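You operate a simulated robot arm through the tools that you are given. There is no shell and no other tool. Be economical: measure what you need, move in short steps, check, and stop when the job is done.

You run a simulated robot arm. Do the job below in one go: nothing can be reset, and whatever is moved stays where it is left.

TASK
Set up the module on the job ticket: its volts, trim knob on low, latch locked, link in.
Fine: use the link of the bay's own colour; all bays stay off; the other module stays as it is.

It is judged by the outcome, as a careful person would: the job done as asked, and still so three seconds after it is handed in. It fails if anything else is knocked over, pushed out of place, dropped, spilled or broken.

THE ROBOT
A 7-joint arm with a two-finger parallel gripper, fixed in place. Base frame: the origin is at the foot of the arm, x ahead of it, y to its left, z up; the work surface is at about z = 792. Units: mm, degrees, N and s.
With the tool pointing down near the work surface it reaches from about 460 to 920 mm from the base axis. Its first joint turns from -115.0 to 115.0 degrees. Payload 3.91 kg.
The tool frame sits at the grasp point between the pads (the TCP): z along the fingers, y along the line on which they close. The tips reach 30 mm beyond it. Largest opening 110 mm; finger width 20, thickness 10; the body of the gripper, 48 by 112 mm, starts 55 mm behind the TCP.
Orientation is that of the tool frame in the base frame, as a unit quaternion [x, y, z, w]. With the fingers straight down and closing along the base's y, the tool's x points along the base's -x, its y along +y and its z along -z.

THE INTERFACE
- The arm moves only by the tool jog_arm. Its argument "moves" is a list that holds one entry, the list of rows, each a list of 7 numbers: the shift along the base's x, y, z in mm, then the turn, a rotation vector about the base's x, y, z in degrees, then the gripper command, from -1 (fully open) to 1 (shut), values between in proportion. In form: [[[tx, ty, tz, ax, ay, az, claw], ...]]. A call has 1 to 8 rows; each row is the pose to reach, as a shift and turn from the pose commanded when the call began. A row lasts 0.2 s, in which the tool goes at most 50 mm and 8.6 degrees; a call with a longer step from one row to the next is refused whole, and so is a gripper value outside its range. A pose out of reach is approached as far as the arm can. The call stops where the force on the tool passes 40 N (or 10 N more than at its start, if that is more) or the arm is blocked; 0.2 s more then pass. The fingers move at their own pace (about 153 mm/s each) and stop on an object; they squeeze with about 35 N. The grip force told is the motor's: it shows also when the fingers shut on nothing. Time passes only in rows, and 0.2 s behind the last, so rows that repeat a pose let the fingers close. The reply holds the time, the measured pose of the TCP, the force on the tool along the base axes, the opening and the grip force, in the units named above and with some noise, with the torque about the TCP (base axes, N m) and any sound that the robot's microphone picked up.
- Cameras (640 x 400 px; columns grow to the right, rows downward): "scene" is fixed at [398.7, -650.2, 1538.4]; the picture's right is [0.96, -0.29, 0.00], its down [-0.23, -0.76, -0.60] and it looks along [0.18, 0.57, -0.80] (base axes); focal length 330 px, centre (320, 200). "wrist" rides on the gripper at [72, 17, -103] in the tool frame; the picture's right is [-0.23, 0.97, 0.00], its down [-0.76, -0.18, -0.62] and it looks along [-0.61, -0.14, 0.78] (tool axes); focal length 222 px, centre (320, 200).
- get_image(camera): a new picture of that camera. It takes no simulated time.
- raise_lower(by): slides the trunk up (or, below 0, down) by that many mm; the arm rides with it, the base frame stays. It gives what a move gives, with no picture.
- measure_at(camera, pixels): for up to 12 pixels [column, row] of the newest picture of that camera ("zoom" is the newest enlarged one), the place [x, y, z] in the base frame of the surface seen there, good to about 2 mm. It takes no simulated time.
- enlarge(camera, box): a new picture of the part [left, top, right, bottom] of that camera's present view, enlarged. It takes no simulated time.
- job_done(): hands the job in; it is judged then, once.

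Keep the steps short. Do not move on a guess: measure, check each grasp and each placing, and mend mistakes. In all there are 80 turns and 38 pictures (those below and enlarged ones count). Leave the gripper open and the arm clear of the work at the hand-in unless told otherwise, and finish with a single line.

The tools are called after ">>>" as name(argument=value, ...) on one line, values as JSON. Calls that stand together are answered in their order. jog_arm: Moves the arm, as the interface text tells. Its arguments: {"type":"object","properties":{"moves":{"type":"array"}},"required":["moves"]} The other tools are called the same way: raise_lower (by) slides the trunk up or down; get_image (camera) takes a picture; measure_at (camera, pixels) gives the place of the surface under pixels of a picture; enlarge (camera, box) takes an enlarged picture of a part of a camera's view; job_done () hands the job in.

At the start:

```text
time: 0.0
position: [635.5, -201.5, 1155.2]
tcp_rot: [0.0, 1.0, 0.0, 0.0]
force: [-0.4, -0.1, 0.5]
torque: [-0.02, 0.02, 0.01]
gripper_width: 110.0
grasp_force: 0.1
trunk travel left (down, up): [-750.0, 240.0]
```

scene: 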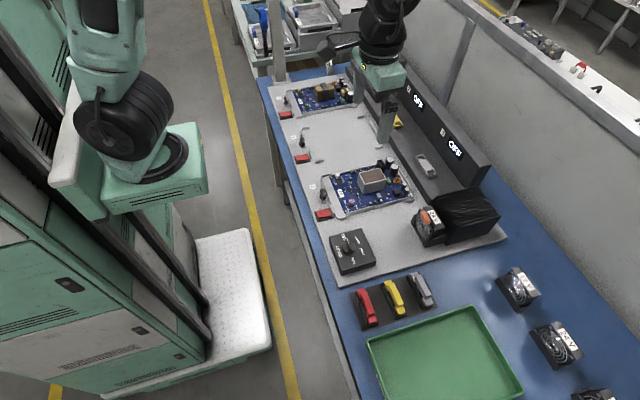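
wrist: 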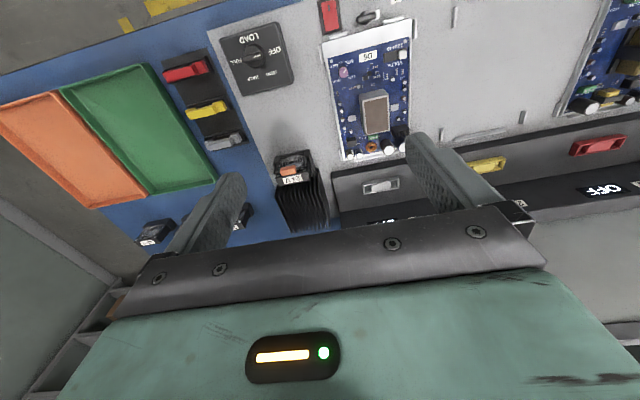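

The scene shows two modules on a bench, links in red, yellow and grey, a knob box, and displays. I'll enlarge the board area and look for the job ticket.

>>> enlarge(camera="scene", box=[260, 70, 420, 170])

>>> enlarge(camera="scene", box=[300, 140, 460, 240])

>>> enlarge(camera="wrist", box=[150, 0, 470, 200])

```text
4.00 times, centred on (340, 120) of scene
```

zoom: 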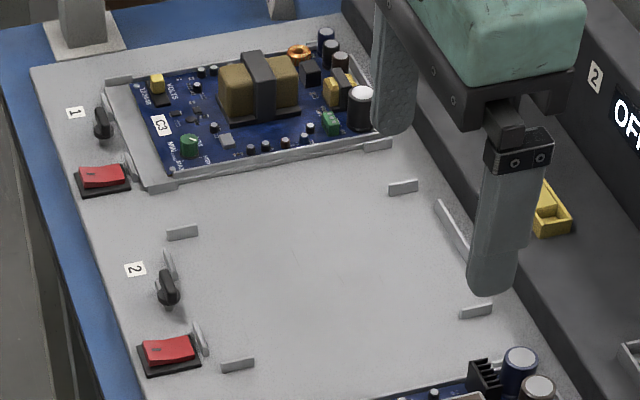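

```text
4.00 times, centred on (380, 190) of scene
```

zoom: 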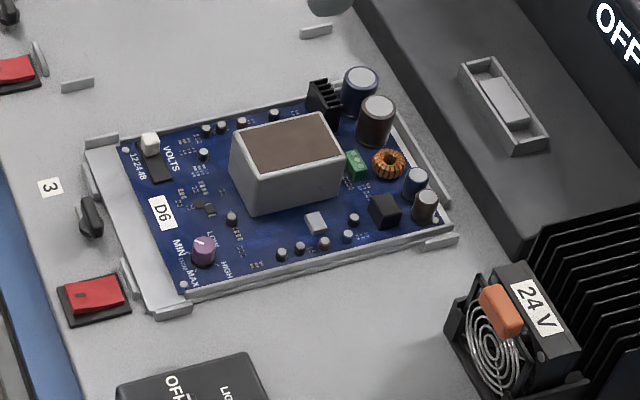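

```text
2.00 times, centred on (310, 100) of wrist
```

zoom: 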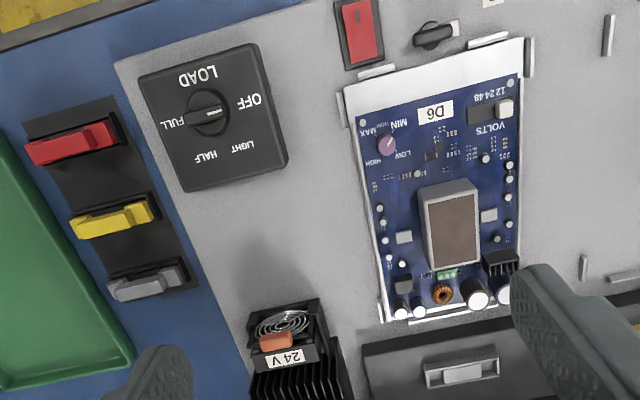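

The modules are C3 in bay 1 and D6 in bay 3. I haven't found the ticket yet. Next I'll enlarge the rear panel, the far end of the bench and the right side.

>>> enlarge(camera="scene", box=[480, 250, 640, 400])

>>> enlarge(camera="scene", box=[230, 0, 390, 100])

>>> enlarge(camera="wrist", box=[480, 0, 640, 240])

```text
2.67 times, centred on (560, 325) of scene
```

zoom: 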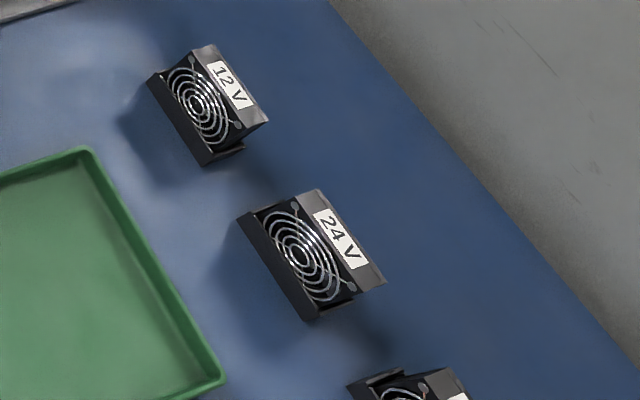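

```text
4.00 times, centred on (310, 50) of scene
```

zoom: 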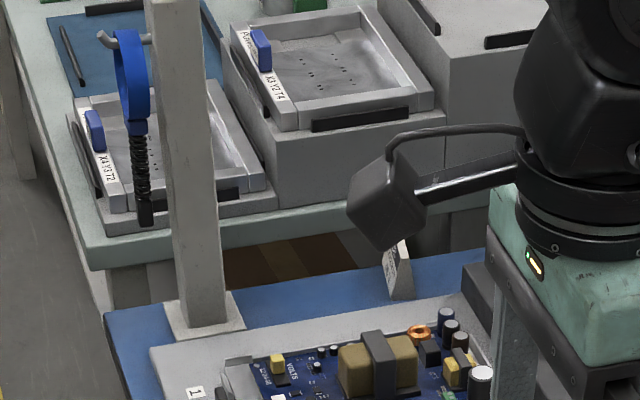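

```text
1.67 times, centred on (560, 120) of wrist
```

zoom: 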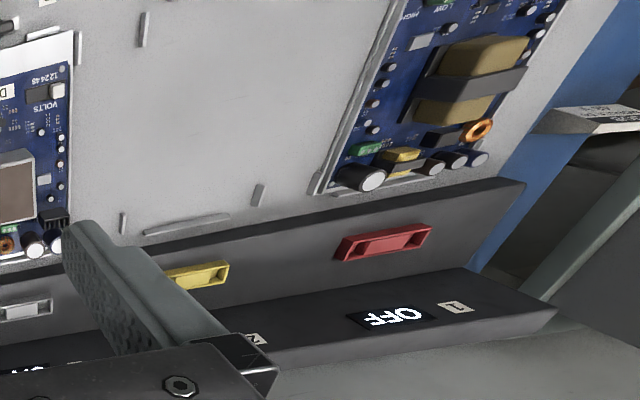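

A small tent card stands at the far end, around scene pixel (330,67). That's probably the ticket. I'll measure it along with the layout of both bays.

>>> measure_at(camera="scene", pixels=[[330, 64], [330, 72], [301, 112], [350, 202], [337, 176], [323, 194], [366, 305], [395, 292], [420, 285], [426, 165], [323, 214], [397, 121]])

>>> measure_at(camera="wrist", pixels=[[615, 68], [630, 70], [381, 186], [490, 165], [598, 145], [186, 71], [207, 108], [223, 142], [343, 72], [402, 54]])

```text
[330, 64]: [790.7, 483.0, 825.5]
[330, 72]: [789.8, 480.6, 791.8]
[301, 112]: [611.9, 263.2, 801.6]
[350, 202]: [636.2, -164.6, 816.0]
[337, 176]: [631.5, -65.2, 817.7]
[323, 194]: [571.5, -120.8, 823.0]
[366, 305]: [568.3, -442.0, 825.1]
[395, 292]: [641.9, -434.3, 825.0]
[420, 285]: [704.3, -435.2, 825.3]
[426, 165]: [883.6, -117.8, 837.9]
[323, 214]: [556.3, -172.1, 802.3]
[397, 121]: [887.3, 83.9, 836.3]
```

```text
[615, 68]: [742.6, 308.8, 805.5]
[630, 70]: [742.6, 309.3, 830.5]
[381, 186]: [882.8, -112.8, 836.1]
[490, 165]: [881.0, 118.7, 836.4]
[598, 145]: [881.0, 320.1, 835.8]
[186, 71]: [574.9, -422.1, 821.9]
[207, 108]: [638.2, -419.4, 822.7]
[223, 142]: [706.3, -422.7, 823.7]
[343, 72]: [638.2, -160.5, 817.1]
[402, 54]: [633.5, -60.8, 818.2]
```

The card stands at about (790, 482, 810). There's a post near the far-left corner, so I'll measure it before moving the wrist camera over.

>>> measure_at(camera="scene", pixels=[[282, 79], [279, 50], [276, 20], [275, 4], [290, 70]])

```text
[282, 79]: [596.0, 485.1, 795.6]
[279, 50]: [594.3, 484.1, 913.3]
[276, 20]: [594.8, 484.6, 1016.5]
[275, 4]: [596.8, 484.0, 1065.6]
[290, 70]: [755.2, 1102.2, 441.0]
```

I'll move the wrist to about (690,300,1062), turned 70° so the camera faces the card, staying well clear of the post.

>>> jog_arm(moves=[[[5, 45, -8, 0, 0, 6.4, -1], [10, 90, -16, 0, 0, 12.8, -1], [15, 135, -25, 0, 0, 19.2, -1], [20, 180, -33, 0, 0, 25.6, -1], [25, 225, -42, 0, 0, 32, -1], [30, 270, -50, 0, 0, 38.4, -1]]])

>>> jog_arm(moves=[[[5, 46, -8, 0, 0, 6.4, -1], [10, 92, -16, 0, 0, 12.8, -1], [15, 138, -25, 0, 0, 19.2, -1], [20, 184, -33, 0, 0, 25.6, -1], [25, 230, -43, 0, 0, 32, -1]]])

>>> get_image(camera="wrist")

```text
time: 1.4
position: [665.5, 66.8, 1104.1]
tcp_rot: [-0.33, 0.944, -0.001, 0.0]
force: [0.3, -0.5, 0.7]
torque: [0.03, -0.01, 0.0]
gripper_width: 109.7
grasp_force: 0.0
trunk travel left (down, up): [-750.0, 240.0]
```

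```text
time: 2.6
position: [690.4, 297.9, 1062.4]
tcp_rot: [-0.577, 0.817, -0.001, 0.001]
force: [-0.3, 0.1, 0.6]
torque: [0.06, -0.01, -0.04]
gripper_width: 110.2
grasp_force: 0.1
trunk travel left (down, up): [-750.0, 240.0]
```

```text
29 pictures are left
```

wrist: 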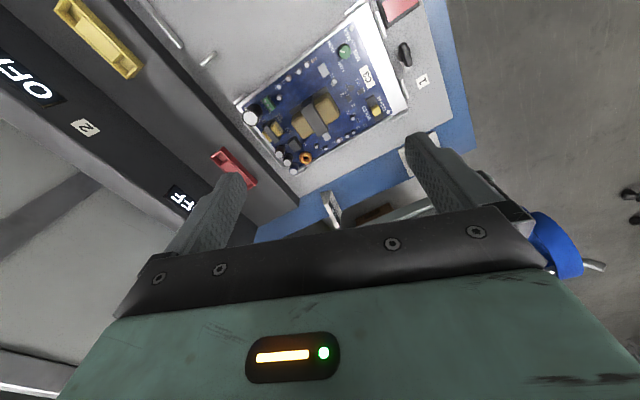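

The card is at pixel (330,208). I'll enlarge it.

>>> enlarge(camera="wrist", box=[308, 184, 356, 232])

>>> enlarge(camera="wrist", box=[230, 0, 430, 180])

```text
8.33 times, centred on (332, 208) of wrist
```

zoom: 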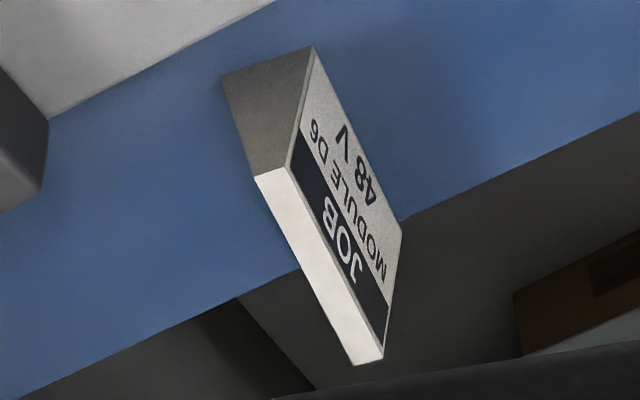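

```text
2.22 times, centred on (330, 90) of wrist
```

zoom: 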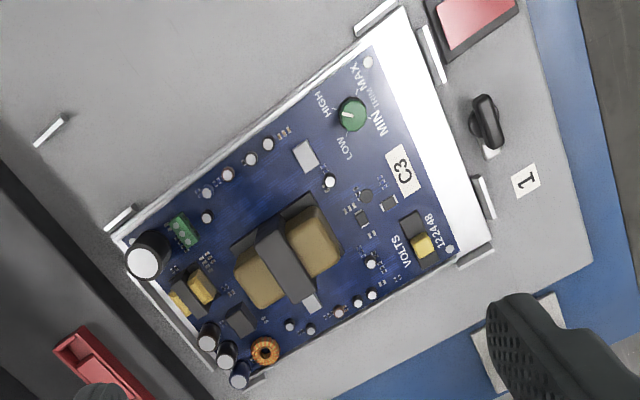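

The ticket says JOB MODULE D6, 48 V. D6 sits in bay 3, which has the grey socket. I'll go back and look closely at the bay 3 controls.

>>> jog_arm(moves=[[[-20, -39, 0, 0, 0, -7, -1], [-40, -78, 0, 0, 0, -14, -1], [-60, -117, 0, 0, 0, -21, -1], [-80, -156, 0, 0, 0, -28, -1], [-100, -195, 0, 0, 0, -35, -1]]])

>>> jog_arm(moves=[[[-20, -38, -16, 0, 0, -7, -1], [-40, -76, -32, 0, 0, -14, -1], [-60, -114, -48, 0, 0, -21, -1], [-80, -152, -64, 0, 0, -28, -1], [-100, -190, -82, 0, 0, -35, -1]]])

>>> get_image(camera="wrist")

```text
time: 3.8
position: [591.8, 103.9, 1061.1]
tcp_rot: [-0.303, 0.953, 0.0, 0.001]
force: [0.2, 0.4, -0.9]
torque: [-0.03, 0.01, 0.03]
gripper_width: 110.1
grasp_force: 0.1
trunk travel left (down, up): [-750.0, 240.0]
```

```text
time: 5.0
position: [498.1, -84.1, 981.8]
tcp_rot: [-0.002, 1.0, -0.001, 0.0]
force: [-0.9, 0.2, 0.2]
torque: [-0.03, 0.03, 0.02]
gripper_width: 110.1
grasp_force: 0.1
out of reach, approached as far as the arm can: row 5
trunk travel left (down, up): [-750.0, 240.0]
```

```text
26 pictures are left
```

wrist: 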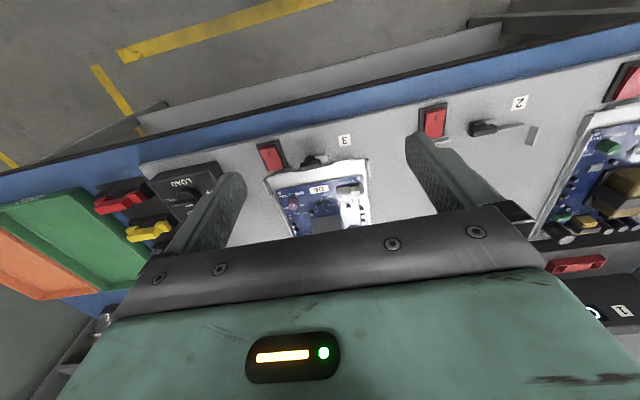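

Bay 3 is near (320,180). I'll enlarge it, and bay 1's latch for comparison.

>>> enlarge(camera="wrist", box=[245, 125, 395, 235])

>>> enlarge(camera="scene", box=[306, 160, 366, 220])

>>> enlarge(camera="scene", box=[268, 85, 318, 125])

```text
3.64 times, centred on (320, 180) of wrist
```

zoom: 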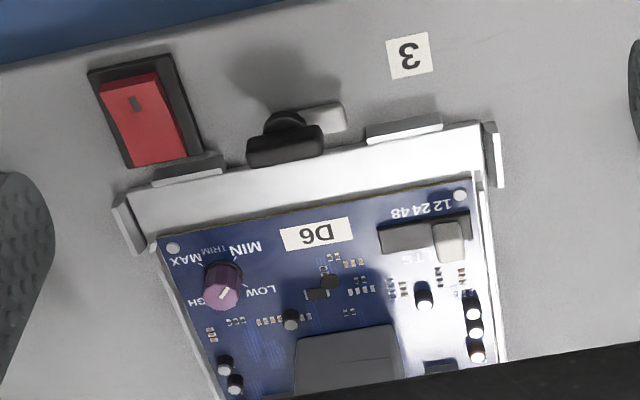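

```text
6.67 times, centred on (336, 190) of scene
```

zoom: 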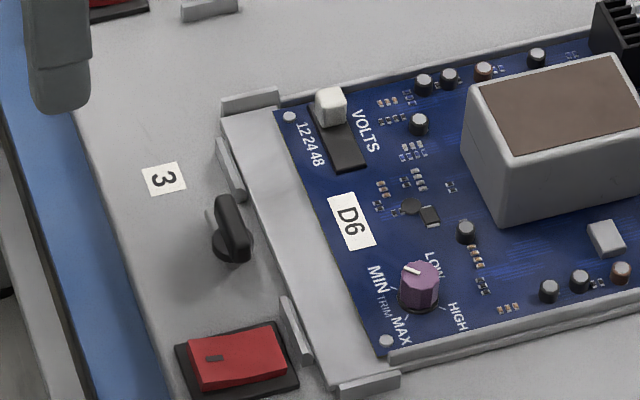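

```text
10.00 times, centred on (293, 105) of scene
```

zoom: 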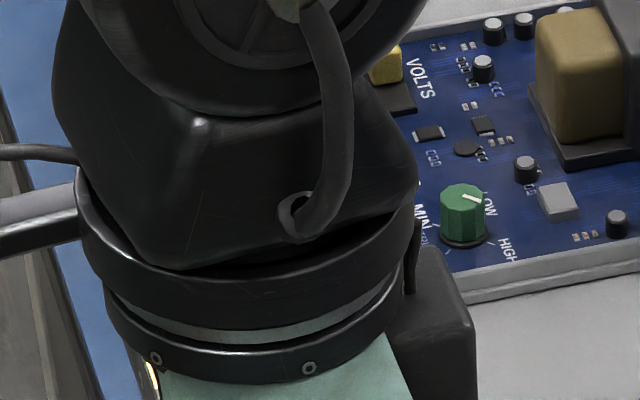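

The slider is at the 12 end and the trim pointer is at MIN. I'll tilt the tool 38° so the camera looks straight down, to read the angles and the latch properly.

>>> jog_arm(moves=[[[20, -8, 0, 0, 7.6, 0, -1], [40, -16, 0, 0, 15.2, 0, -1], [60, -24, 0, 0, 22.8, 0, -1], [80, -32, 0, 0, 30.4, 0, -1], [102, -41, -20, 0, 38, 0, -1]]])

>>> enlarge(camera="wrist", box=[220, 100, 420, 225])

```text
time: 6.2
position: [600.6, -125.7, 959.6]
tcp_rot: [-0.003, 0.945, 0.0, -0.326]
force: [-0.1, 0.1, 0.2]
torque: [0.02, -0.07, 0.01]
gripper_width: 110.2
grasp_force: 0.1
trunk travel left (down, up): [-750.0, 240.0]
```

```text
3.20 times, centred on (320, 162) of wrist
```

zoom: 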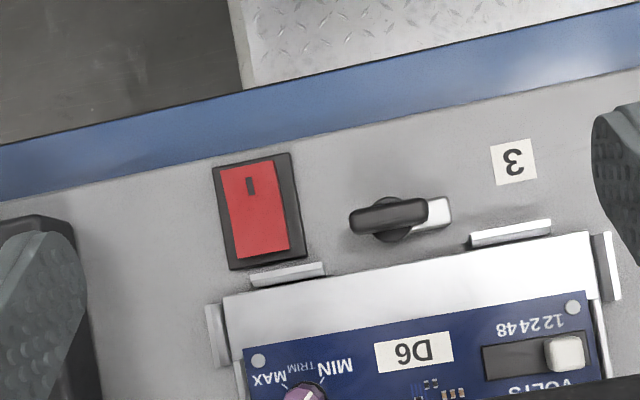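

The latch tongue points along +y, away from the tray, so it's unlocked. Locking means turning it so the tongue lies over the tray edge (+x). I'll shift forward to see the knob ticks.

>>> jog_arm(moves=[[[40, 0, 0, 0, 0, 0, -1], [65, 0, -20, 0, 0, 0, -1]]])

>>> enlarge(camera="wrist", box=[230, 90, 410, 210])

```text
time: 6.8
position: [666.6, -126.0, 939.7]
tcp_rot: [-0.003, 0.946, 0.0, -0.326]
force: [0.0, 1.0, -0.2]
torque: [-0.03, -0.01, 0.03]
gripper_width: 110.2
grasp_force: 0.0
trunk travel left (down, up): [-750.0, 240.0]
```

```text
3.33 times, centred on (320, 150) of wrist
```

zoom: 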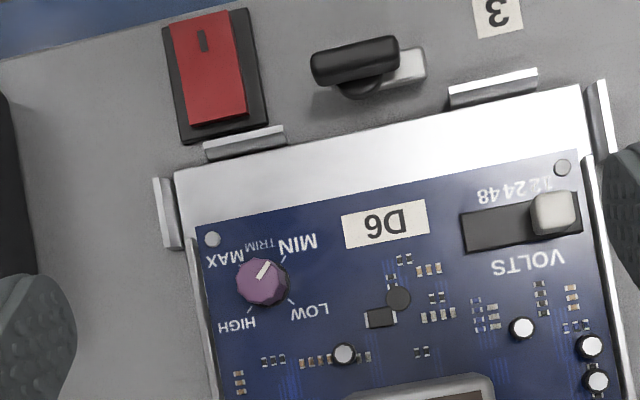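

The tick marks are clear now. I'll measure the knob, ticks, slider, slot ends and latch in this view.

>>> measure_at(camera="zoom", pixels=[[260, 282], [285, 256], [292, 302], [248, 311], [553, 212], [535, 213], [466, 247], [578, 228], [318, 68], [394, 50], [415, 65], [360, 95]])

>>> measure_at(camera="zoom", pixels=[[259, 279], [269, 263], [242, 282], [285, 280], [545, 196], [573, 194], [575, 224], [462, 215], [320, 45], [396, 40], [380, 170], [320, 300]])

```text
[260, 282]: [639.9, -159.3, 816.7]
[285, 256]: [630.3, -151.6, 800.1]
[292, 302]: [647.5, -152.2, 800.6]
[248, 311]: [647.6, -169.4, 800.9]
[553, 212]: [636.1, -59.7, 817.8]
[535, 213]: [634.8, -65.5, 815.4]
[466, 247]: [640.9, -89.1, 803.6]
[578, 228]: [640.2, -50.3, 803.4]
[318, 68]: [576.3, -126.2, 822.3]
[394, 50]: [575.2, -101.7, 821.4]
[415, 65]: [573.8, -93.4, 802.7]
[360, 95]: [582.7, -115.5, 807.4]
```

```text
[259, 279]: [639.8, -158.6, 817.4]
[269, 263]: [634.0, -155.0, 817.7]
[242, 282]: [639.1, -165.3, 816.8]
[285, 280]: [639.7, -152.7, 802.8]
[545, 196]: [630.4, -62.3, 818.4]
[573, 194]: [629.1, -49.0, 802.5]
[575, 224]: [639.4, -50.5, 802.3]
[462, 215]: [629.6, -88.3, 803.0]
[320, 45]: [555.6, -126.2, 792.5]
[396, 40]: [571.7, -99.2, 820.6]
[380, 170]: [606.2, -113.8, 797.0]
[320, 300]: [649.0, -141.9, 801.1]
```

From the ticks, the knob centre is about (639,-160.5). LOW is 90° clockwise from MIN, seen from above. The slider is at y≈-60 in a slot from -50 to -89. The latch bar is at x≈575, y -126 to -100, with its top at z 822. I'll do the latch first, so I'm levelling the tool and turning it to yaw 90 above the latch.

>>> jog_arm(moves=[[[-15, 3, 0, 0, -8, 0, -1], [-30, 5, 0, 0, -16, 0, -1], [-45, 8, 0, 0, -24, 0, -1], [-65, 10, 0, 0, -32, 0, -1], [-91, 13, 0, 0, -38, 0, -1]]])

>>> jog_arm(moves=[[[0, 0, 0, 0, 0, 8.5, -0.5], [0, 0, 0, 0, 0, 17, -0.5], [0, 0, 0, 0, 0, 25.5, -0.5], [0, 0, 0, 0, 0, 34, -0.5], [0, 0, 0, 0, 0, 42.5, -0.5], [0, 0, 0, 0, 0, 51, -0.5], [0, 0, 0, 0, 0, 59.5, -0.5], [0, 0, 0, 0, 0, 68, -0.5]]])

>>> jog_arm(moves=[[[0, 0, -20, 0, 0, 8, -0.5], [0, 0, -40, 0, 0, 16, -0.5], [0, 0, -50, 0, 0, 22, -0.5]]])

```text
time: 8.0
position: [575.1, -113.6, 941.2]
tcp_rot: [-0.003, 1.0, -0.001, -0.001]
force: [0.5, -0.1, 0.0]
torque: [0.02, 0.04, 0.03]
gripper_width: 110.1
grasp_force: 0.0
trunk travel left (down, up): [-750.0, 240.0]
```

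```text
time: 9.8
position: [575.6, -113.9, 941.0]
tcp_rot: [-0.562, 0.827, -0.001, 0.001]
force: [-0.1, -1.2, 0.7]
torque: [0.0, 0.01, -0.02]
gripper_width: 82.5
grasp_force: 0.0
trunk travel left (down, up): [-750.0, 240.0]
```

```text
time: 10.6
position: [577.1, -113.4, 890.0]
tcp_rot: [0.71, -0.704, 0.002, 0.0]
force: [0.9, 0.4, 0.2]
torque: [-0.01, -0.02, 0.01]
gripper_width: 82.5
grasp_force: 0.0
trunk travel left (down, up): [-750.0, 240.0]
```

The tool is at yaw 90 above the latch. I'll check the alignment with the wrist camera.

>>> enlarge(camera="wrist", box=[200, 100, 440, 250])

```text
2.67 times, centred on (320, 175) of wrist
```

zoom: 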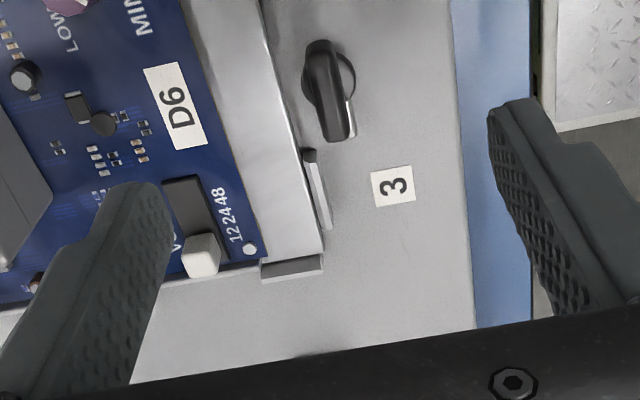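

>>> measure_at(camera="zoom", pixels=[[322, 45], [338, 138], [325, 90], [345, 125], [352, 70], [310, 70], [318, 190], [352, 128], [235, 190]])

```text
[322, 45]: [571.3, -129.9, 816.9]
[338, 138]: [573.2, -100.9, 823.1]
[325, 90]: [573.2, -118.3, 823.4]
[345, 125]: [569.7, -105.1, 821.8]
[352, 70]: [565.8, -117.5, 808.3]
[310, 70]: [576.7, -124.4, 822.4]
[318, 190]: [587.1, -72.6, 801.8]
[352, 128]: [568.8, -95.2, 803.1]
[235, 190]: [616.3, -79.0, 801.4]
```

The bar centre is about (573.5,-113.5) with its top at 823. I'll descend with an opening of about 40 mm so the tips reach z≈811, then close.

>>> jog_arm(moves=[[[-2, 0, 0, 0, 0, 0, 0.27], [-2, 0, 0, 0, 0, 0, 0.27], [-2, 0, -25, 0, 0, 0, 0.27], [-2, 0, -49, 0, 0, 0, 0.27]]])

>>> jog_arm(moves=[[[0, 0, 0, 0, 0, 0, 1], [0, 0, 0, 0, 0, 0, 1], [0, 0, 0, 0, 0, 0, 1]]])

```text
time: 11.6
position: [572.3, -114.3, 839.9]
tcp_rot: [0.709, -0.705, 0.001, -0.002]
force: [0.7, 0.7, -0.2]
torque: [0.0, 0.02, -0.02]
gripper_width: 40.3
grasp_force: 0.2
trunk travel left (down, up): [-750.0, 240.0]
```

```text
time: 12.4
position: [573.4, -113.8, 838.9]
tcp_rot: [0.709, -0.705, 0.0, 0.0]
force: [4.6, 0.6, -2.3]
torque: [0.0, 0.0, -0.29]
gripper_width: 8.6
grasp_force: 45.3
trunk travel left (down, up): [-750.0, 240.0]
```

It has gripped the bar at 8.6 mm wide. Now I'll turn it clockwise.

>>> jog_arm(moves=[[[0, 0, 0, 0, 0, -8.5, 1], [0, 0, 0, 0, 0, -17, 1], [0, 0, 0, 0, 0, -25.5, 1]]])

```text
time: 13.2
position: [572.4, -115.1, 840.2]
tcp_rot: [-0.536, 0.844, 0.0, 0.0]
force: [2.7, -4.5, -13.3]
torque: [0.87, -0.53, 0.01]
gripper_width: 8.6
grasp_force: 45.7
trunk travel left (down, up): [-750.0, 240.0]
```

It turns freely. I'll continue to 90°.

>>> jog_arm(moves=[[[0, 0, 0, 0, 0, -8.5, 1], [0, 0, 0, 0, 0, -17, 1], [0, 0, 0, 0, 0, -25.5, 1], [0, 0, 0, 0, 0, -34, 1], [0, 0, 0, 0, 0, -42.5, 1], [0, 0, 0, 0, 0, -51, 1], [0, 0, 0, 0, 0, -59.5, 1], [0, 0, 0, 0, 0, -65, 1]]])

```text
time: 15.0
position: [574.5, -115.0, 840.9]
tcp_rot: [0.004, 1.0, -0.002, -0.002]
force: [-1.6, -16.2, -27.0]
torque: [-0.32, -0.55, 0.24]
gripper_width: 9.0
grasp_force: 44.9
trunk travel left (down, up): [-750.0, 240.0]
```

The turn is complete. I'll open, rise and look.

>>> jog_arm(moves=[[[0, 0, 0, 0, 0, 0, 0.4], [0, 0, 0, 0, 0, 0, 0.4], [0, 0, 40, 0, 0, 0, 0.3], [20, -5, 60, 0, 0, 0, -0.3], [40, -10, 75, 0, 0, 0, -0.8]]])

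>>> enlarge(camera="wrist", box=[220, 80, 420, 220])

```text
time: 16.2
position: [614.0, -124.5, 916.8]
tcp_rot: [0.001, 1.0, -0.001, 0.0]
force: [0.0, -0.2, -0.3]
torque: [0.0, 0.01, 0.01]
gripper_width: 99.1
grasp_force: 0.1
trunk travel left (down, up): [-750.0, 240.0]
```

```text
2.86 times, centred on (320, 150) of wrist
```

zoom: 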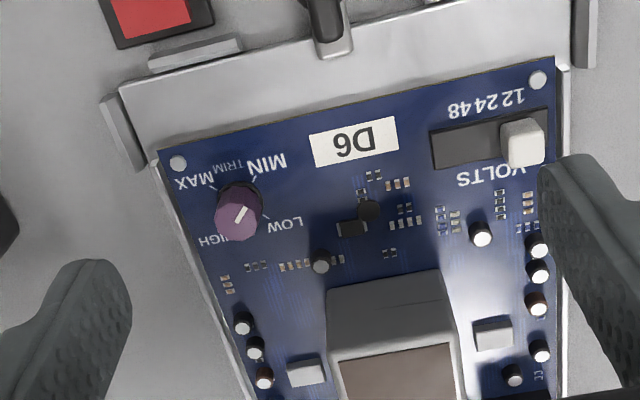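

The latch bar now lies along x with the tongue over the tray edge, so it's locked. Next is the slider. I'll measure the surroundings for finger clearance.

>>> measure_at(camera="zoom", pixels=[[565, 120], [582, 40], [521, 138], [480, 232], [507, 140], [541, 135], [330, 50], [564, 95], [537, 240], [240, 212], [320, 258], [242, 230]])

```text
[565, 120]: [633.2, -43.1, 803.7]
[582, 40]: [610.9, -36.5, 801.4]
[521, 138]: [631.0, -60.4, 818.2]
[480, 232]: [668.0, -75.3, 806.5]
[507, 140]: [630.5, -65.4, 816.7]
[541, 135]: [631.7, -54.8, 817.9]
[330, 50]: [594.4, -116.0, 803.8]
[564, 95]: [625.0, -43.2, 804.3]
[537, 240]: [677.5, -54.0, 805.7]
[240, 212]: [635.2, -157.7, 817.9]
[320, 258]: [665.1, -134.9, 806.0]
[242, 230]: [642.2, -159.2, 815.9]
```

I'll grip the slider at (635,-60) with the tips at z≈808, above the rail at 804.

>>> jog_arm(moves=[[[10, 32, -15, 0, 0, 0, 0.3], [21, 64, -30, 0, 0, 0, 0.5], [21, 64, -45, 0, 0, 0, 0.55], [21, 64, -65, 0, 0, 0, 0.55], [21, 64, -78.5, 0, 0, 0, 0.55]]])

>>> jog_arm(moves=[[[0, 0, 0, 0, 0, 0, 1], [0, 0, 0, 0, 0, 0, 1]]])

```text
time: 17.4
position: [635.0, -59.1, 838.6]
tcp_rot: [0.001, 1.0, -0.001, 0.0]
force: [-0.7, 0.1, 0.0]
torque: [-0.01, -0.02, 0.01]
gripper_width: 24.9
grasp_force: 0.0
trunk travel left (down, up): [-750.0, 240.0]
```

```text
time: 18.0
position: [635.9, -59.0, 837.4]
tcp_rot: [0.001, 1.0, 0.0, 0.0]
force: [1.6, 0.1, 0.4]
torque: [0.04, -0.19, 0.0]
gripper_width: 10.6
grasp_force: 34.7
trunk travel left (down, up): [-750.0, 240.0]
```

Gripped at 10.6 mm. By symmetry about the slot centre at -69.5, the 48 position is near y≈-79.5. I'll slide -y in small steps.

>>> jog_arm(moves=[[[0, -5, 0, 0, 0, 0, 1], [0, -10, 0, 0, 0, 0, 1], [0, -15, 0, 0, 0, 0, 1], [0, -20, 0, 0, 0, 0, 1]]])

```text
time: 19.0
position: [636.0, -78.0, 838.2]
tcp_rot: [0.001, 1.0, -0.001, 0.0]
force: [2.5, 3.8, 1.1]
torque: [0.08, -0.24, 0.05]
gripper_width: 10.7
grasp_force: 34.7
trunk travel left (down, up): [-750.0, 240.0]
```

The force is small. I'll nudge 2 mm more to feel for the end stop.

>>> jog_arm(moves=[[[0, -2, 0, 0, 0, 0, 1], [0, -2, 0, 0, 0, 0, 1]]])

```text
time: 19.6
position: [634.4, -80.3, 837.1]
tcp_rot: [-0.001, 1.0, 0.0, 0.0]
force: [4.5, 12.8, -1.3]
torque: [0.34, -0.15, 0.07]
gripper_width: 10.5
grasp_force: 35.1
trunk travel left (down, up): [-750.0, 240.0]
```

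Force climbed to 12.8 N, so it's against the stop. I'll release, rise and look.

>>> jog_arm(moves=[[[0, 1.5, 0, 0, 0, 0, 0.55], [0, 1.5, 0, 0, 0, 0, 0.55], [0, 1.5, 40, 0, 0, 0, 0.55], [0, -30, 60, 0, 0, 0, -0.5], [0, -40, 60, 0, 0, 0, -0.8]]])

>>> enlarge(camera="wrist", box=[220, 80, 420, 220])

```text
time: 20.8
position: [635.7, -123.1, 897.3]
tcp_rot: [0.001, 1.0, -0.001, 0.0]
force: [0.7, 0.8, -0.7]
torque: [-0.03, 0.01, -0.02]
gripper_width: 98.9
grasp_force: 0.0
trunk travel left (down, up): [-750.0, 240.0]
```

```text
2.86 times, centred on (320, 150) of wrist
```

zoom: 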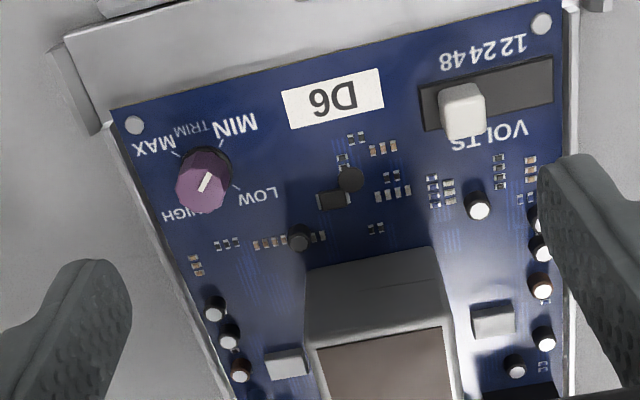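

The slider is at 48. Now the trim knob: I'll go to (639,-160.5) at yaw +45, then descend.

>>> jog_arm(moves=[[[1, -10, 0, 0, 0, 8, 0.2], [2, -20, 0, 0, 0, 16, 0.5], [3, -30, 0, 0, 0, 24, 0.53], [3.5, -37, -8, 0, 0, 32, 0.53], [3.5, -37, -15, 0, 0, 40, 0.53], [3.5, -37, -20, 0, 0, 45, 0.53], [3.5, -37, -40, 0, 0, 45, 0.53], [3.5, -37, -60, 0, 0, 45, 0.53]]])

>>> jog_arm(moves=[[[0, 0, 0, 0, 0, 0, 1], [0, 0, 0, 0, 0, 0, 1]]])

```text
time: 22.6
position: [637.7, -158.6, 837.1]
tcp_rot: [-0.382, 0.924, 0.0, 0.0]
force: [0.3, 0.3, 0.1]
torque: [0.01, 0.01, 0.0]
gripper_width: 26.5
grasp_force: 0.1
trunk travel left (down, up): [-750.0, 240.0]
```

```text
time: 23.2
position: [639.0, -160.3, 837.9]
tcp_rot: [-0.382, 0.924, -0.002, 0.001]
force: [8.4, -6.4, -0.3]
torque: [-0.05, -0.33, 0.01]
gripper_width: 15.0
grasp_force: 35.2
trunk travel left (down, up): [-750.0, 240.0]
```

Gripped at 15 mm. There's a slight side load, so I'll shift about 1 mm and turn clockwise.

>>> jog_arm(moves=[[[0.8, -0.7, 0, 0, 0, 0, 1], [0.8, -0.7, 0, 0, 0, -8.5, 1], [0.8, -0.7, 0, 0, 0, -17, 1], [0.8, -0.7, 0, 0, 0, -25.5, 1], [0.8, -0.7, 0, 0, 0, -34, 1], [0.8, -0.7, 0, 0, 0, -42.5, 1]]])

>>> jog_arm(moves=[[[0, 0, 0, 0, 0, -8.5, 1], [0, 0, 0, 0, 0, -17, 1], [0, 0, 0, 0, 0, -25.5, 1], [0, 0, 0, 0, 0, -34, 1], [0, 0, 0, 0, 0, -42, 1], [0, 0, 0, 0, 0, -47.5, 1], [0, 0, 0, 0, 0, -47.5, 1]]])

```text
time: 24.6
position: [640.2, -160.4, 837.8]
tcp_rot: [-0.019, 1.0, -0.001, 0.0]
force: [9.6, -5.2, 0.3]
torque: [-0.09, -0.41, -0.03]
gripper_width: 14.9
grasp_force: 35.5
trunk travel left (down, up): [-750.0, 240.0]
```

```text
time: 26.2
position: [639.2, -160.3, 837.2]
tcp_rot: [0.384, 0.923, 0.0, 0.001]
force: [8.3, -20.9, 0.4]
torque: [-0.63, -0.3, 0.01]
gripper_width: 15.1
grasp_force: 35.0
trunk travel left (down, up): [-750.0, 240.0]
```

The turn is done. I'll release, rise and check the pointer.

>>> jog_arm(moves=[[[0, 0, 0, 0, 0, 0, 0.5], [0, 0, 0, 0, 0, 0, 0.5], [0, 0, 30, 0, 0, 0, 0.5], [-10, 15, 60, 0, 0, 8, -0.5], [-20, 30, 60, 0, 0, 16, -0.8], [-20, 30, 60, 0, 0, 24, -0.8], [-20, 30, 60, 0, 0, 32, -0.8], [-20, 30, 60, 0, 0, 40, -0.8]]])

>>> enlarge(camera="wrist", box=[220, 80, 420, 220])

```text
time: 28.0
position: [618.2, -128.6, 898.4]
tcp_rot: [0.042, 0.999, -0.001, 0.001]
force: [-0.3, 0.7, 0.2]
torque: [0.0, 0.02, 0.0]
gripper_width: 99.2
grasp_force: 0.0
trunk travel left (down, up): [-750.0, 240.0]
```

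```text
2.86 times, centred on (320, 150) of wrist
```

zoom: 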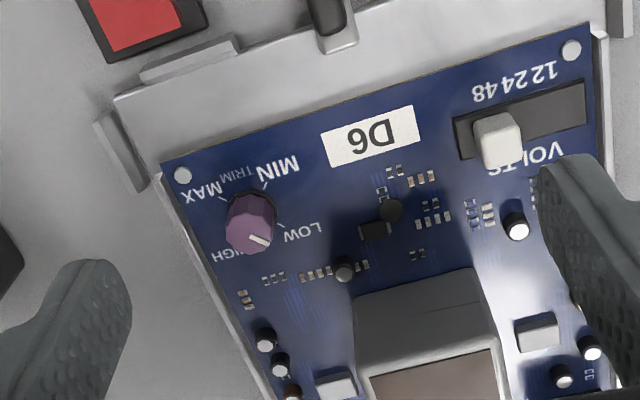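

The pointer looks toward LOW. I'll measure its ends to confirm the angle.

>>> measure_at(camera="zoom", pixels=[[251, 235], [268, 244], [228, 232], [250, 253], [272, 230], [252, 222], [282, 224], [264, 184]])

>>> enlarge(camera="wrist", box=[280, 135, 330, 175])

```text
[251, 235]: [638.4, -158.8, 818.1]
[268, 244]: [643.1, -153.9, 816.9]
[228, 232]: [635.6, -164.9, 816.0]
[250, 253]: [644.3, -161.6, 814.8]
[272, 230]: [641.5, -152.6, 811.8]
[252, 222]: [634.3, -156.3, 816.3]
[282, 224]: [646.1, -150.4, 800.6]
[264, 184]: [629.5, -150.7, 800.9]
```

```text
10.00 times, centred on (305, 155) of wrist
```

zoom: 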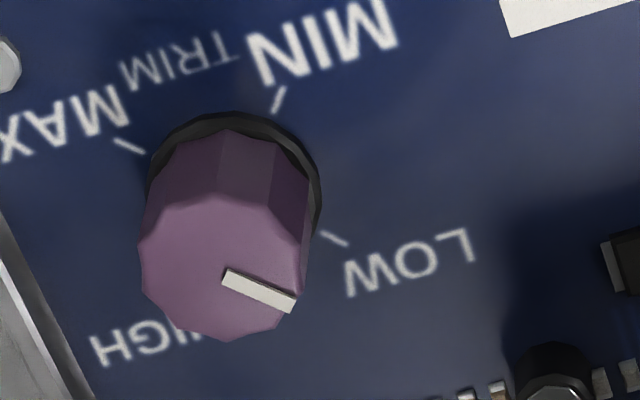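

The pointer is at 46°, on LOW. Now the link: I'll move over the rack for a look at the grey one.

>>> jog_arm(moves=[[[0, 0, 40, 0, 0, 2, -1], [10, -45, 60, 0, 0, 4.8, -1], [20, -90, 60, 0, 0, 4.8, -1], [30, -135, 60, 0, 0, 4.8, -1], [40, -180, 60, 0, 0, 4.8, -1], [50, -225, 60, 0, 0, 4.8, -1], [60, -265, 50, 0, 0, 4.8, -1], [67, -300, 22, 0, 0, 4.8, -1]]])

>>> enlarge(camera="wrist", box=[200, 80, 440, 240])

>>> enlarge(camera="scene", box=[395, 140, 475, 200])

```text
refused: row 2 steps farther than a row can; nothing moved
```

```text
2.50 times, centred on (320, 160) of wrist
```

zoom: 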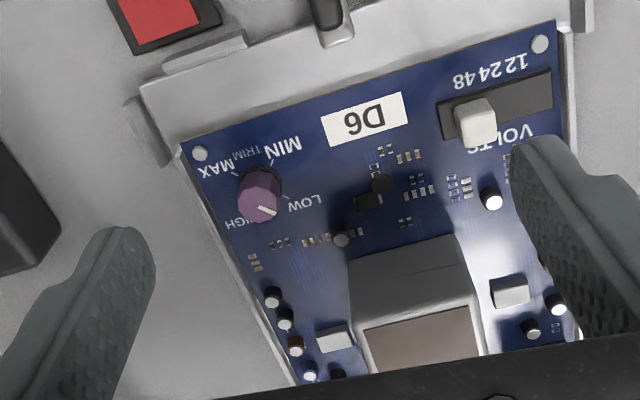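

```text
6.67 times, centred on (435, 170) of scene
```

zoom: 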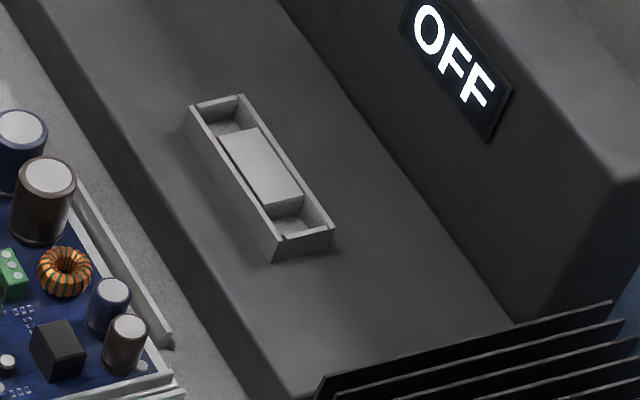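

That was refused because a row was too long. First I'll measure the socket from this zoom, then redo the move.

>>> measure_at(camera="zoom", pixels=[[187, 108], [242, 96], [333, 228], [276, 250], [240, 145], [258, 130], [300, 190], [275, 205], [265, 170], [222, 115], [303, 225], [150, 150]])

>>> jog_arm(moves=[[[0, 0, 40, 0, 0, 2, -1], [10, -40, 60, 0, 0, 4.8, -1], [20, -85, 60, 0, 0, 4.8, -1], [30, -130, 60, 0, 0, 4.8, -1], [40, -175, 60, 0, 0, 4.8, -1], [50, -220, 60, 0, 0, 4.8, -1], [60, -260, 50, 0, 0, 4.8, -1], [67, -290, 22, 0, 0, 4.8, -1]]])

>>> enlarge(camera="wrist", box=[200, 80, 440, 240])

```text
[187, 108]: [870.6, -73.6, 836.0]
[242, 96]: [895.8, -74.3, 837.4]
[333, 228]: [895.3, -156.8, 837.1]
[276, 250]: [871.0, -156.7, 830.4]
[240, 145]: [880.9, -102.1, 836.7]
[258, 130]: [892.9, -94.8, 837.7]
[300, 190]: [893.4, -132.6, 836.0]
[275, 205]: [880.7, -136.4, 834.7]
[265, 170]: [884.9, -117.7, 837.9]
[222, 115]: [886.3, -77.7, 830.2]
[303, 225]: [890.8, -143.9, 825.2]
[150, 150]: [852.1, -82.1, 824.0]
```

```text
time: 29.8
position: [687.5, -419.9, 919.1]
tcp_rot: [0.002, 1.0, 0.0, 0.0]
force: [-0.8, 0.7, -0.1]
torque: [-0.05, -0.01, 0.01]
gripper_width: 110.0
grasp_force: 0.1
trunk travel left (down, up): [-750.0, 240.0]
```

```text
2.50 times, centred on (320, 160) of wrist
```

zoom: 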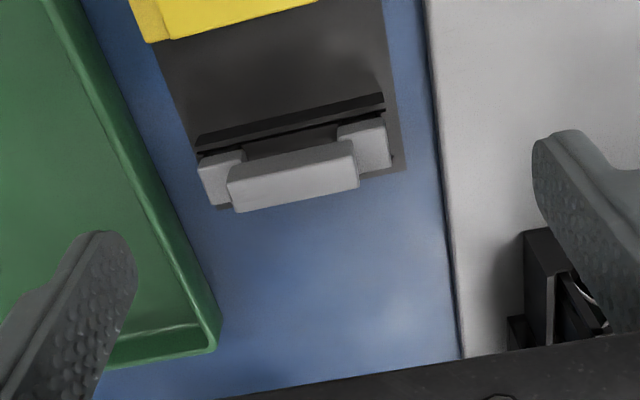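

Now I'll measure the link and get a second view from the scene camera.

>>> measure_at(camera="zoom", pixels=[[235, 172], [350, 147], [290, 165], [290, 190], [235, 200], [354, 175], [215, 160], [367, 130], [205, 175], [388, 160], [385, 122], [290, 120]])

>>> enlarge(camera="scene", box=[340, 255, 450, 345])

```text
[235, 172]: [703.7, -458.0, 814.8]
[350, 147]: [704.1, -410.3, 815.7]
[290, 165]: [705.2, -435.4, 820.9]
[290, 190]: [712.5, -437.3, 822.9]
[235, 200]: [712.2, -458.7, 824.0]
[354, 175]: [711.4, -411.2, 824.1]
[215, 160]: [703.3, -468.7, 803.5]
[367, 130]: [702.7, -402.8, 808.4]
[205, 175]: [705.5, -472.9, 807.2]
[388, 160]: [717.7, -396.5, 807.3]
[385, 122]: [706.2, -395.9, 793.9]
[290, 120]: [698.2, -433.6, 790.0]
```

```text
4.44 times, centred on (395, 300) of scene
```

zoom: 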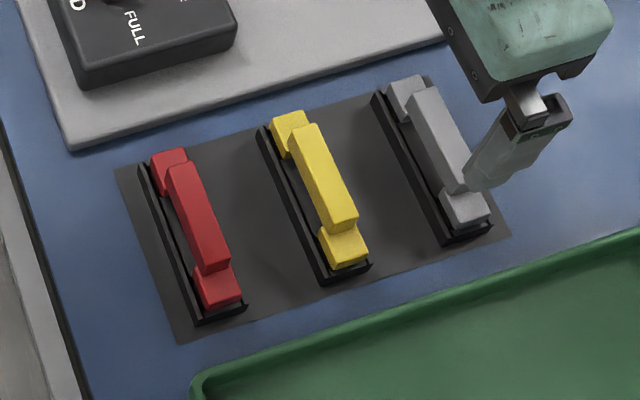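

>>> measure_at(camera="zoom", pixels=[[414, 95], [434, 88], [445, 188], [420, 110], [388, 82], [420, 76], [445, 218], [488, 208], [443, 195], [490, 218], [425, 140], [447, 130]])

>>> enlarge(camera="wrist", box=[270, 115, 370, 170])

```text
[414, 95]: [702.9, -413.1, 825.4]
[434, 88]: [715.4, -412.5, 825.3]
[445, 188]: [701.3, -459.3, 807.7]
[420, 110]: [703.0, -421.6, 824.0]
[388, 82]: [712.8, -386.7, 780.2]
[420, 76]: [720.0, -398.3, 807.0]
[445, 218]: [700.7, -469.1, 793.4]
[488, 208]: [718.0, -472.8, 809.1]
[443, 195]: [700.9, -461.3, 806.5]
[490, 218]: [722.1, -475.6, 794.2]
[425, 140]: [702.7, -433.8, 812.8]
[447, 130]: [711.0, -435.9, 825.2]
```

```text
6.40 times, centred on (320, 142) of wrist
```

zoom: 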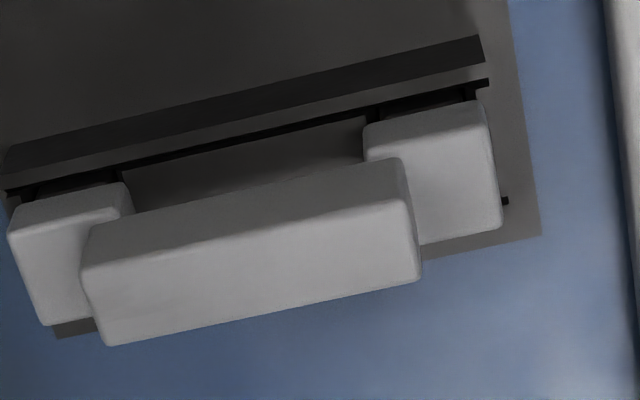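

The bridge centre is at (709.3,-434.7), 49 long along y, z 808–825. I'll check heights around the socket (display, heatsink, module caps) before planning the approach.

>>> measure_at(camera="scene", pixels=[[453, 148], [465, 165], [440, 160], [475, 200], [450, 200], [495, 212], [440, 185], [430, 145], [488, 165], [455, 175], [445, 190], [430, 215]])

>>> enlarge(camera="scene", box=[390, 120, 520, 250])

```text
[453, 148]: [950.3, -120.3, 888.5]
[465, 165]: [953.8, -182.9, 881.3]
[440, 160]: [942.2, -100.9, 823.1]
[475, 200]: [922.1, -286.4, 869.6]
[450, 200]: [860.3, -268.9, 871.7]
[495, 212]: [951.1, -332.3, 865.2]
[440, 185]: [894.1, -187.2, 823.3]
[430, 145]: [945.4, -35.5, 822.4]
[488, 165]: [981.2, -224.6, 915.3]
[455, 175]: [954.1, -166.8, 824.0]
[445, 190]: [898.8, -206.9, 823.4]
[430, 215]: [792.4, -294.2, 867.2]
```

```text
3.08 times, centred on (455, 185) of scene
```

zoom: 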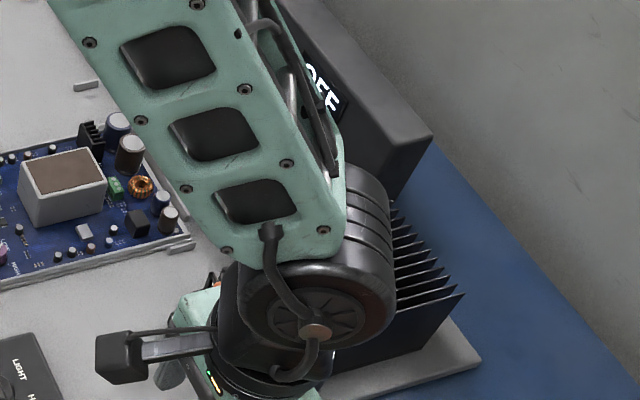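

The walls are slanted at x≥942, so I'll grip the bridge lengthwise at yaw 0, which keeps the gripper body narrow in x. I'm moving to (709.3,-434.7) with the tips at z≈811, just above the end blocks at 808.

>>> jog_arm(moves=[[[12, -8, -10, 0, 0, 0, -0.2], [23.3, -15.3, -25, 0, 0, 0, -0.2], [23.3, -15.3, -45, 0, 0, 0, -0.2], [23.3, -15.3, -62, 0, 0, 0, -0.2]]])

>>> enlarge(camera="wrist", box=[200, 100, 440, 260])

```text
time: 30.8
position: [709.3, -434.0, 857.9]
tcp_rot: [0.001, 1.0, -0.001, 0.0]
force: [-0.1, -0.3, 0.0]
torque: [0.0, 0.02, -0.04]
gripper_width: 66.0
grasp_force: 0.1
trunk travel left (down, up): [-750.0, 240.0]
```

```text
2.50 times, centred on (320, 180) of wrist
```

zoom: 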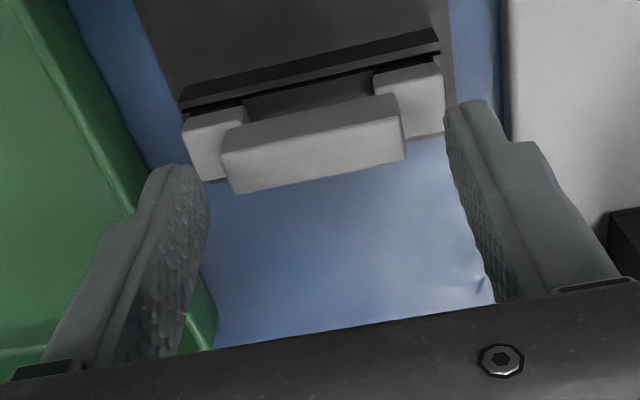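

The fingers straddle the bridge. I'll descend the last 16 mm and close.

>>> jog_arm(moves=[[[0, 0, -16, 0, 0, 0, -0.2], [0, 0, -16, 0, 0, 0, 1], [0, 0, -16, 0, 0, 0, 1], [0, 0, -16, 0, 0, 0, 1]]])

```text
time: 31.8
position: [708.6, -435.8, 842.7]
tcp_rot: [0.003, 1.0, -0.002, 0.001]
force: [0.4, -6.4, 3.1]
torque: [-0.27, -0.02, 0.03]
gripper_width: 50.8
grasp_force: 34.6
trunk travel left (down, up): [-750.0, 240.0]
```

Gripped at 50.8 mm. I'll lift slowly and check.

>>> jog_arm(moves=[[[0, 0, 5, 0, 0, 0, 1], [0, 0, 15, 0, 0, 0, 1], [0, 0, 40, 0, 0, 0, 1], [0, 0, 80, 0, 0, 0, 1], [0, 0, 120, 0, 0, 0, 1]]])

>>> enlarge(camera="wrist", box=[200, 100, 440, 260])

```text
time: 33.0
position: [708.6, -433.6, 960.6]
tcp_rot: [0.002, 1.0, 0.001, -0.001]
force: [0.1, -0.8, -0.9]
torque: [0.03, 0.02, 0.0]
gripper_width: 50.6
grasp_force: 35.4
trunk travel left (down, up): [-750.0, 240.0]
```

```text
2.50 times, centred on (320, 180) of wrist
```

zoom: 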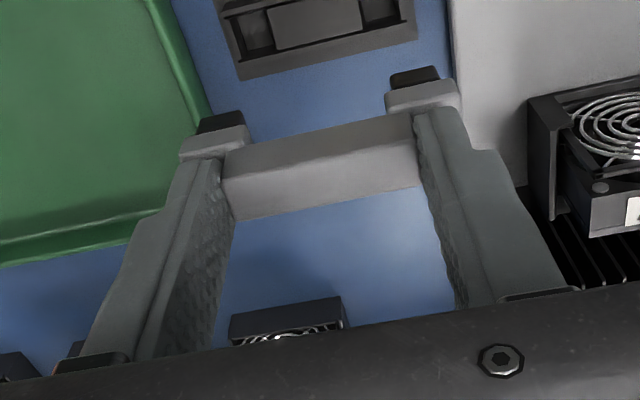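

The link is held square, with black prongs underneath. The empty rack slot has the same form as the socket, so I'll measure the slot and the held link to get the relative offsets.

>>> measure_at(camera="zoom", pixels=[[240, 65], [416, 22], [335, 22], [275, 32], [385, 10], [300, 45], [228, 165], [410, 120], [190, 145], [455, 95], [320, 140], [320, 165]])

>>> enlarge(camera="wrist", box=[270, 80, 370, 140])

```text
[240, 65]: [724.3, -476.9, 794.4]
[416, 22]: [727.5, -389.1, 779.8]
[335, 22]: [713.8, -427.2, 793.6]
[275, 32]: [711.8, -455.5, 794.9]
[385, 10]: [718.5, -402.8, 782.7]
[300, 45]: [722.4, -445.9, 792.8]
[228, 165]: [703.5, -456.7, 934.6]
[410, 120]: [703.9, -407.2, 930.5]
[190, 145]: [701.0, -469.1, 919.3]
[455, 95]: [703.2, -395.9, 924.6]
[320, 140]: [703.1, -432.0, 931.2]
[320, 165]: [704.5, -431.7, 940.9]
```

```text
6.40 times, centred on (320, 110) of wrist
```

zoom: 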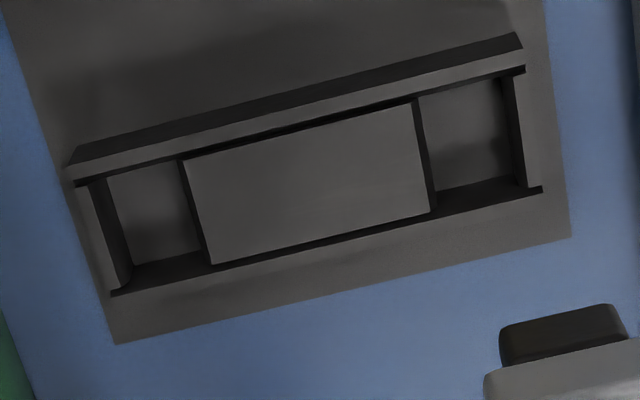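

>>> measure_at(camera="zoom", pixels=[[76, 172], [522, 58], [114, 290], [535, 188], [90, 215], [520, 130], [300, 190], [184, 164], [212, 262], [412, 104], [434, 208], [300, 118]])

```text
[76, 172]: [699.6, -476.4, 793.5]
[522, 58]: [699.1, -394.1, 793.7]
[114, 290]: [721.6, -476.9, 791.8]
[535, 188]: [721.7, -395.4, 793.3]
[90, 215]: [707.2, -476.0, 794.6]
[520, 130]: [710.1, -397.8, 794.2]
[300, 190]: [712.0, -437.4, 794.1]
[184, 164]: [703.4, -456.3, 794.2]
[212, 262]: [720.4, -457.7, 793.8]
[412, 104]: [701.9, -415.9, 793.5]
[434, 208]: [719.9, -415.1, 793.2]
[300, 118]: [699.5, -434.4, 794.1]
```

The rack slot centre is about (710.5,-435.5) with its top at 794. The socket top is at 837, so the seated TCP height should be about 842+43≈885. I'll carry the link over to the socket at a safe height.

>>> jog_arm(moves=[[[15, 40, 10, 0, 0, 0, 1], [35, 80, 15, 0, 0, 0, 1], [55, 120, 15, 0, 0, 0, 1], [75, 160, 15, 0, 0, 0, 1], [95, 200, 15, 0, 0, 0, 1], [115, 240, 15, 0, 0, 0, 1], [135, 280, 5, 0, 0, 0, 1], [153, 319, -5, 0, 0, 0, 1]]])

>>> jog_arm(moves=[[[20, 0, -15, 0, 0, 0, 1], [20, 0, -35, 0, 0, 0, 1]]])

>>> enlarge(camera="wrist", box=[230, 60, 410, 210])

```text
time: 34.8
position: [860.2, -118.3, 956.6]
tcp_rot: [0.003, 1.0, -0.001, 0.0]
force: [-0.5, -0.9, 0.1]
torque: [0.05, -0.02, 0.01]
gripper_width: 50.9
grasp_force: 34.8
trunk travel left (down, up): [-750.0, 240.0]
```

```text
time: 35.4
position: [881.7, -116.0, 920.8]
tcp_rot: [0.002, 1.0, -0.001, 0.001]
force: [-1.0, 0.8, 0.3]
torque: [-0.04, -0.01, 0.05]
gripper_width: 50.4
grasp_force: 35.3
trunk travel left (down, up): [-750.0, 240.0]
```

```text
2.67 times, centred on (320, 135) of wrist
```

zoom: 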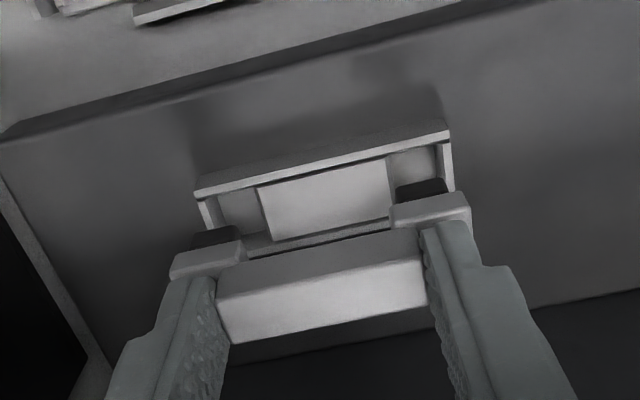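

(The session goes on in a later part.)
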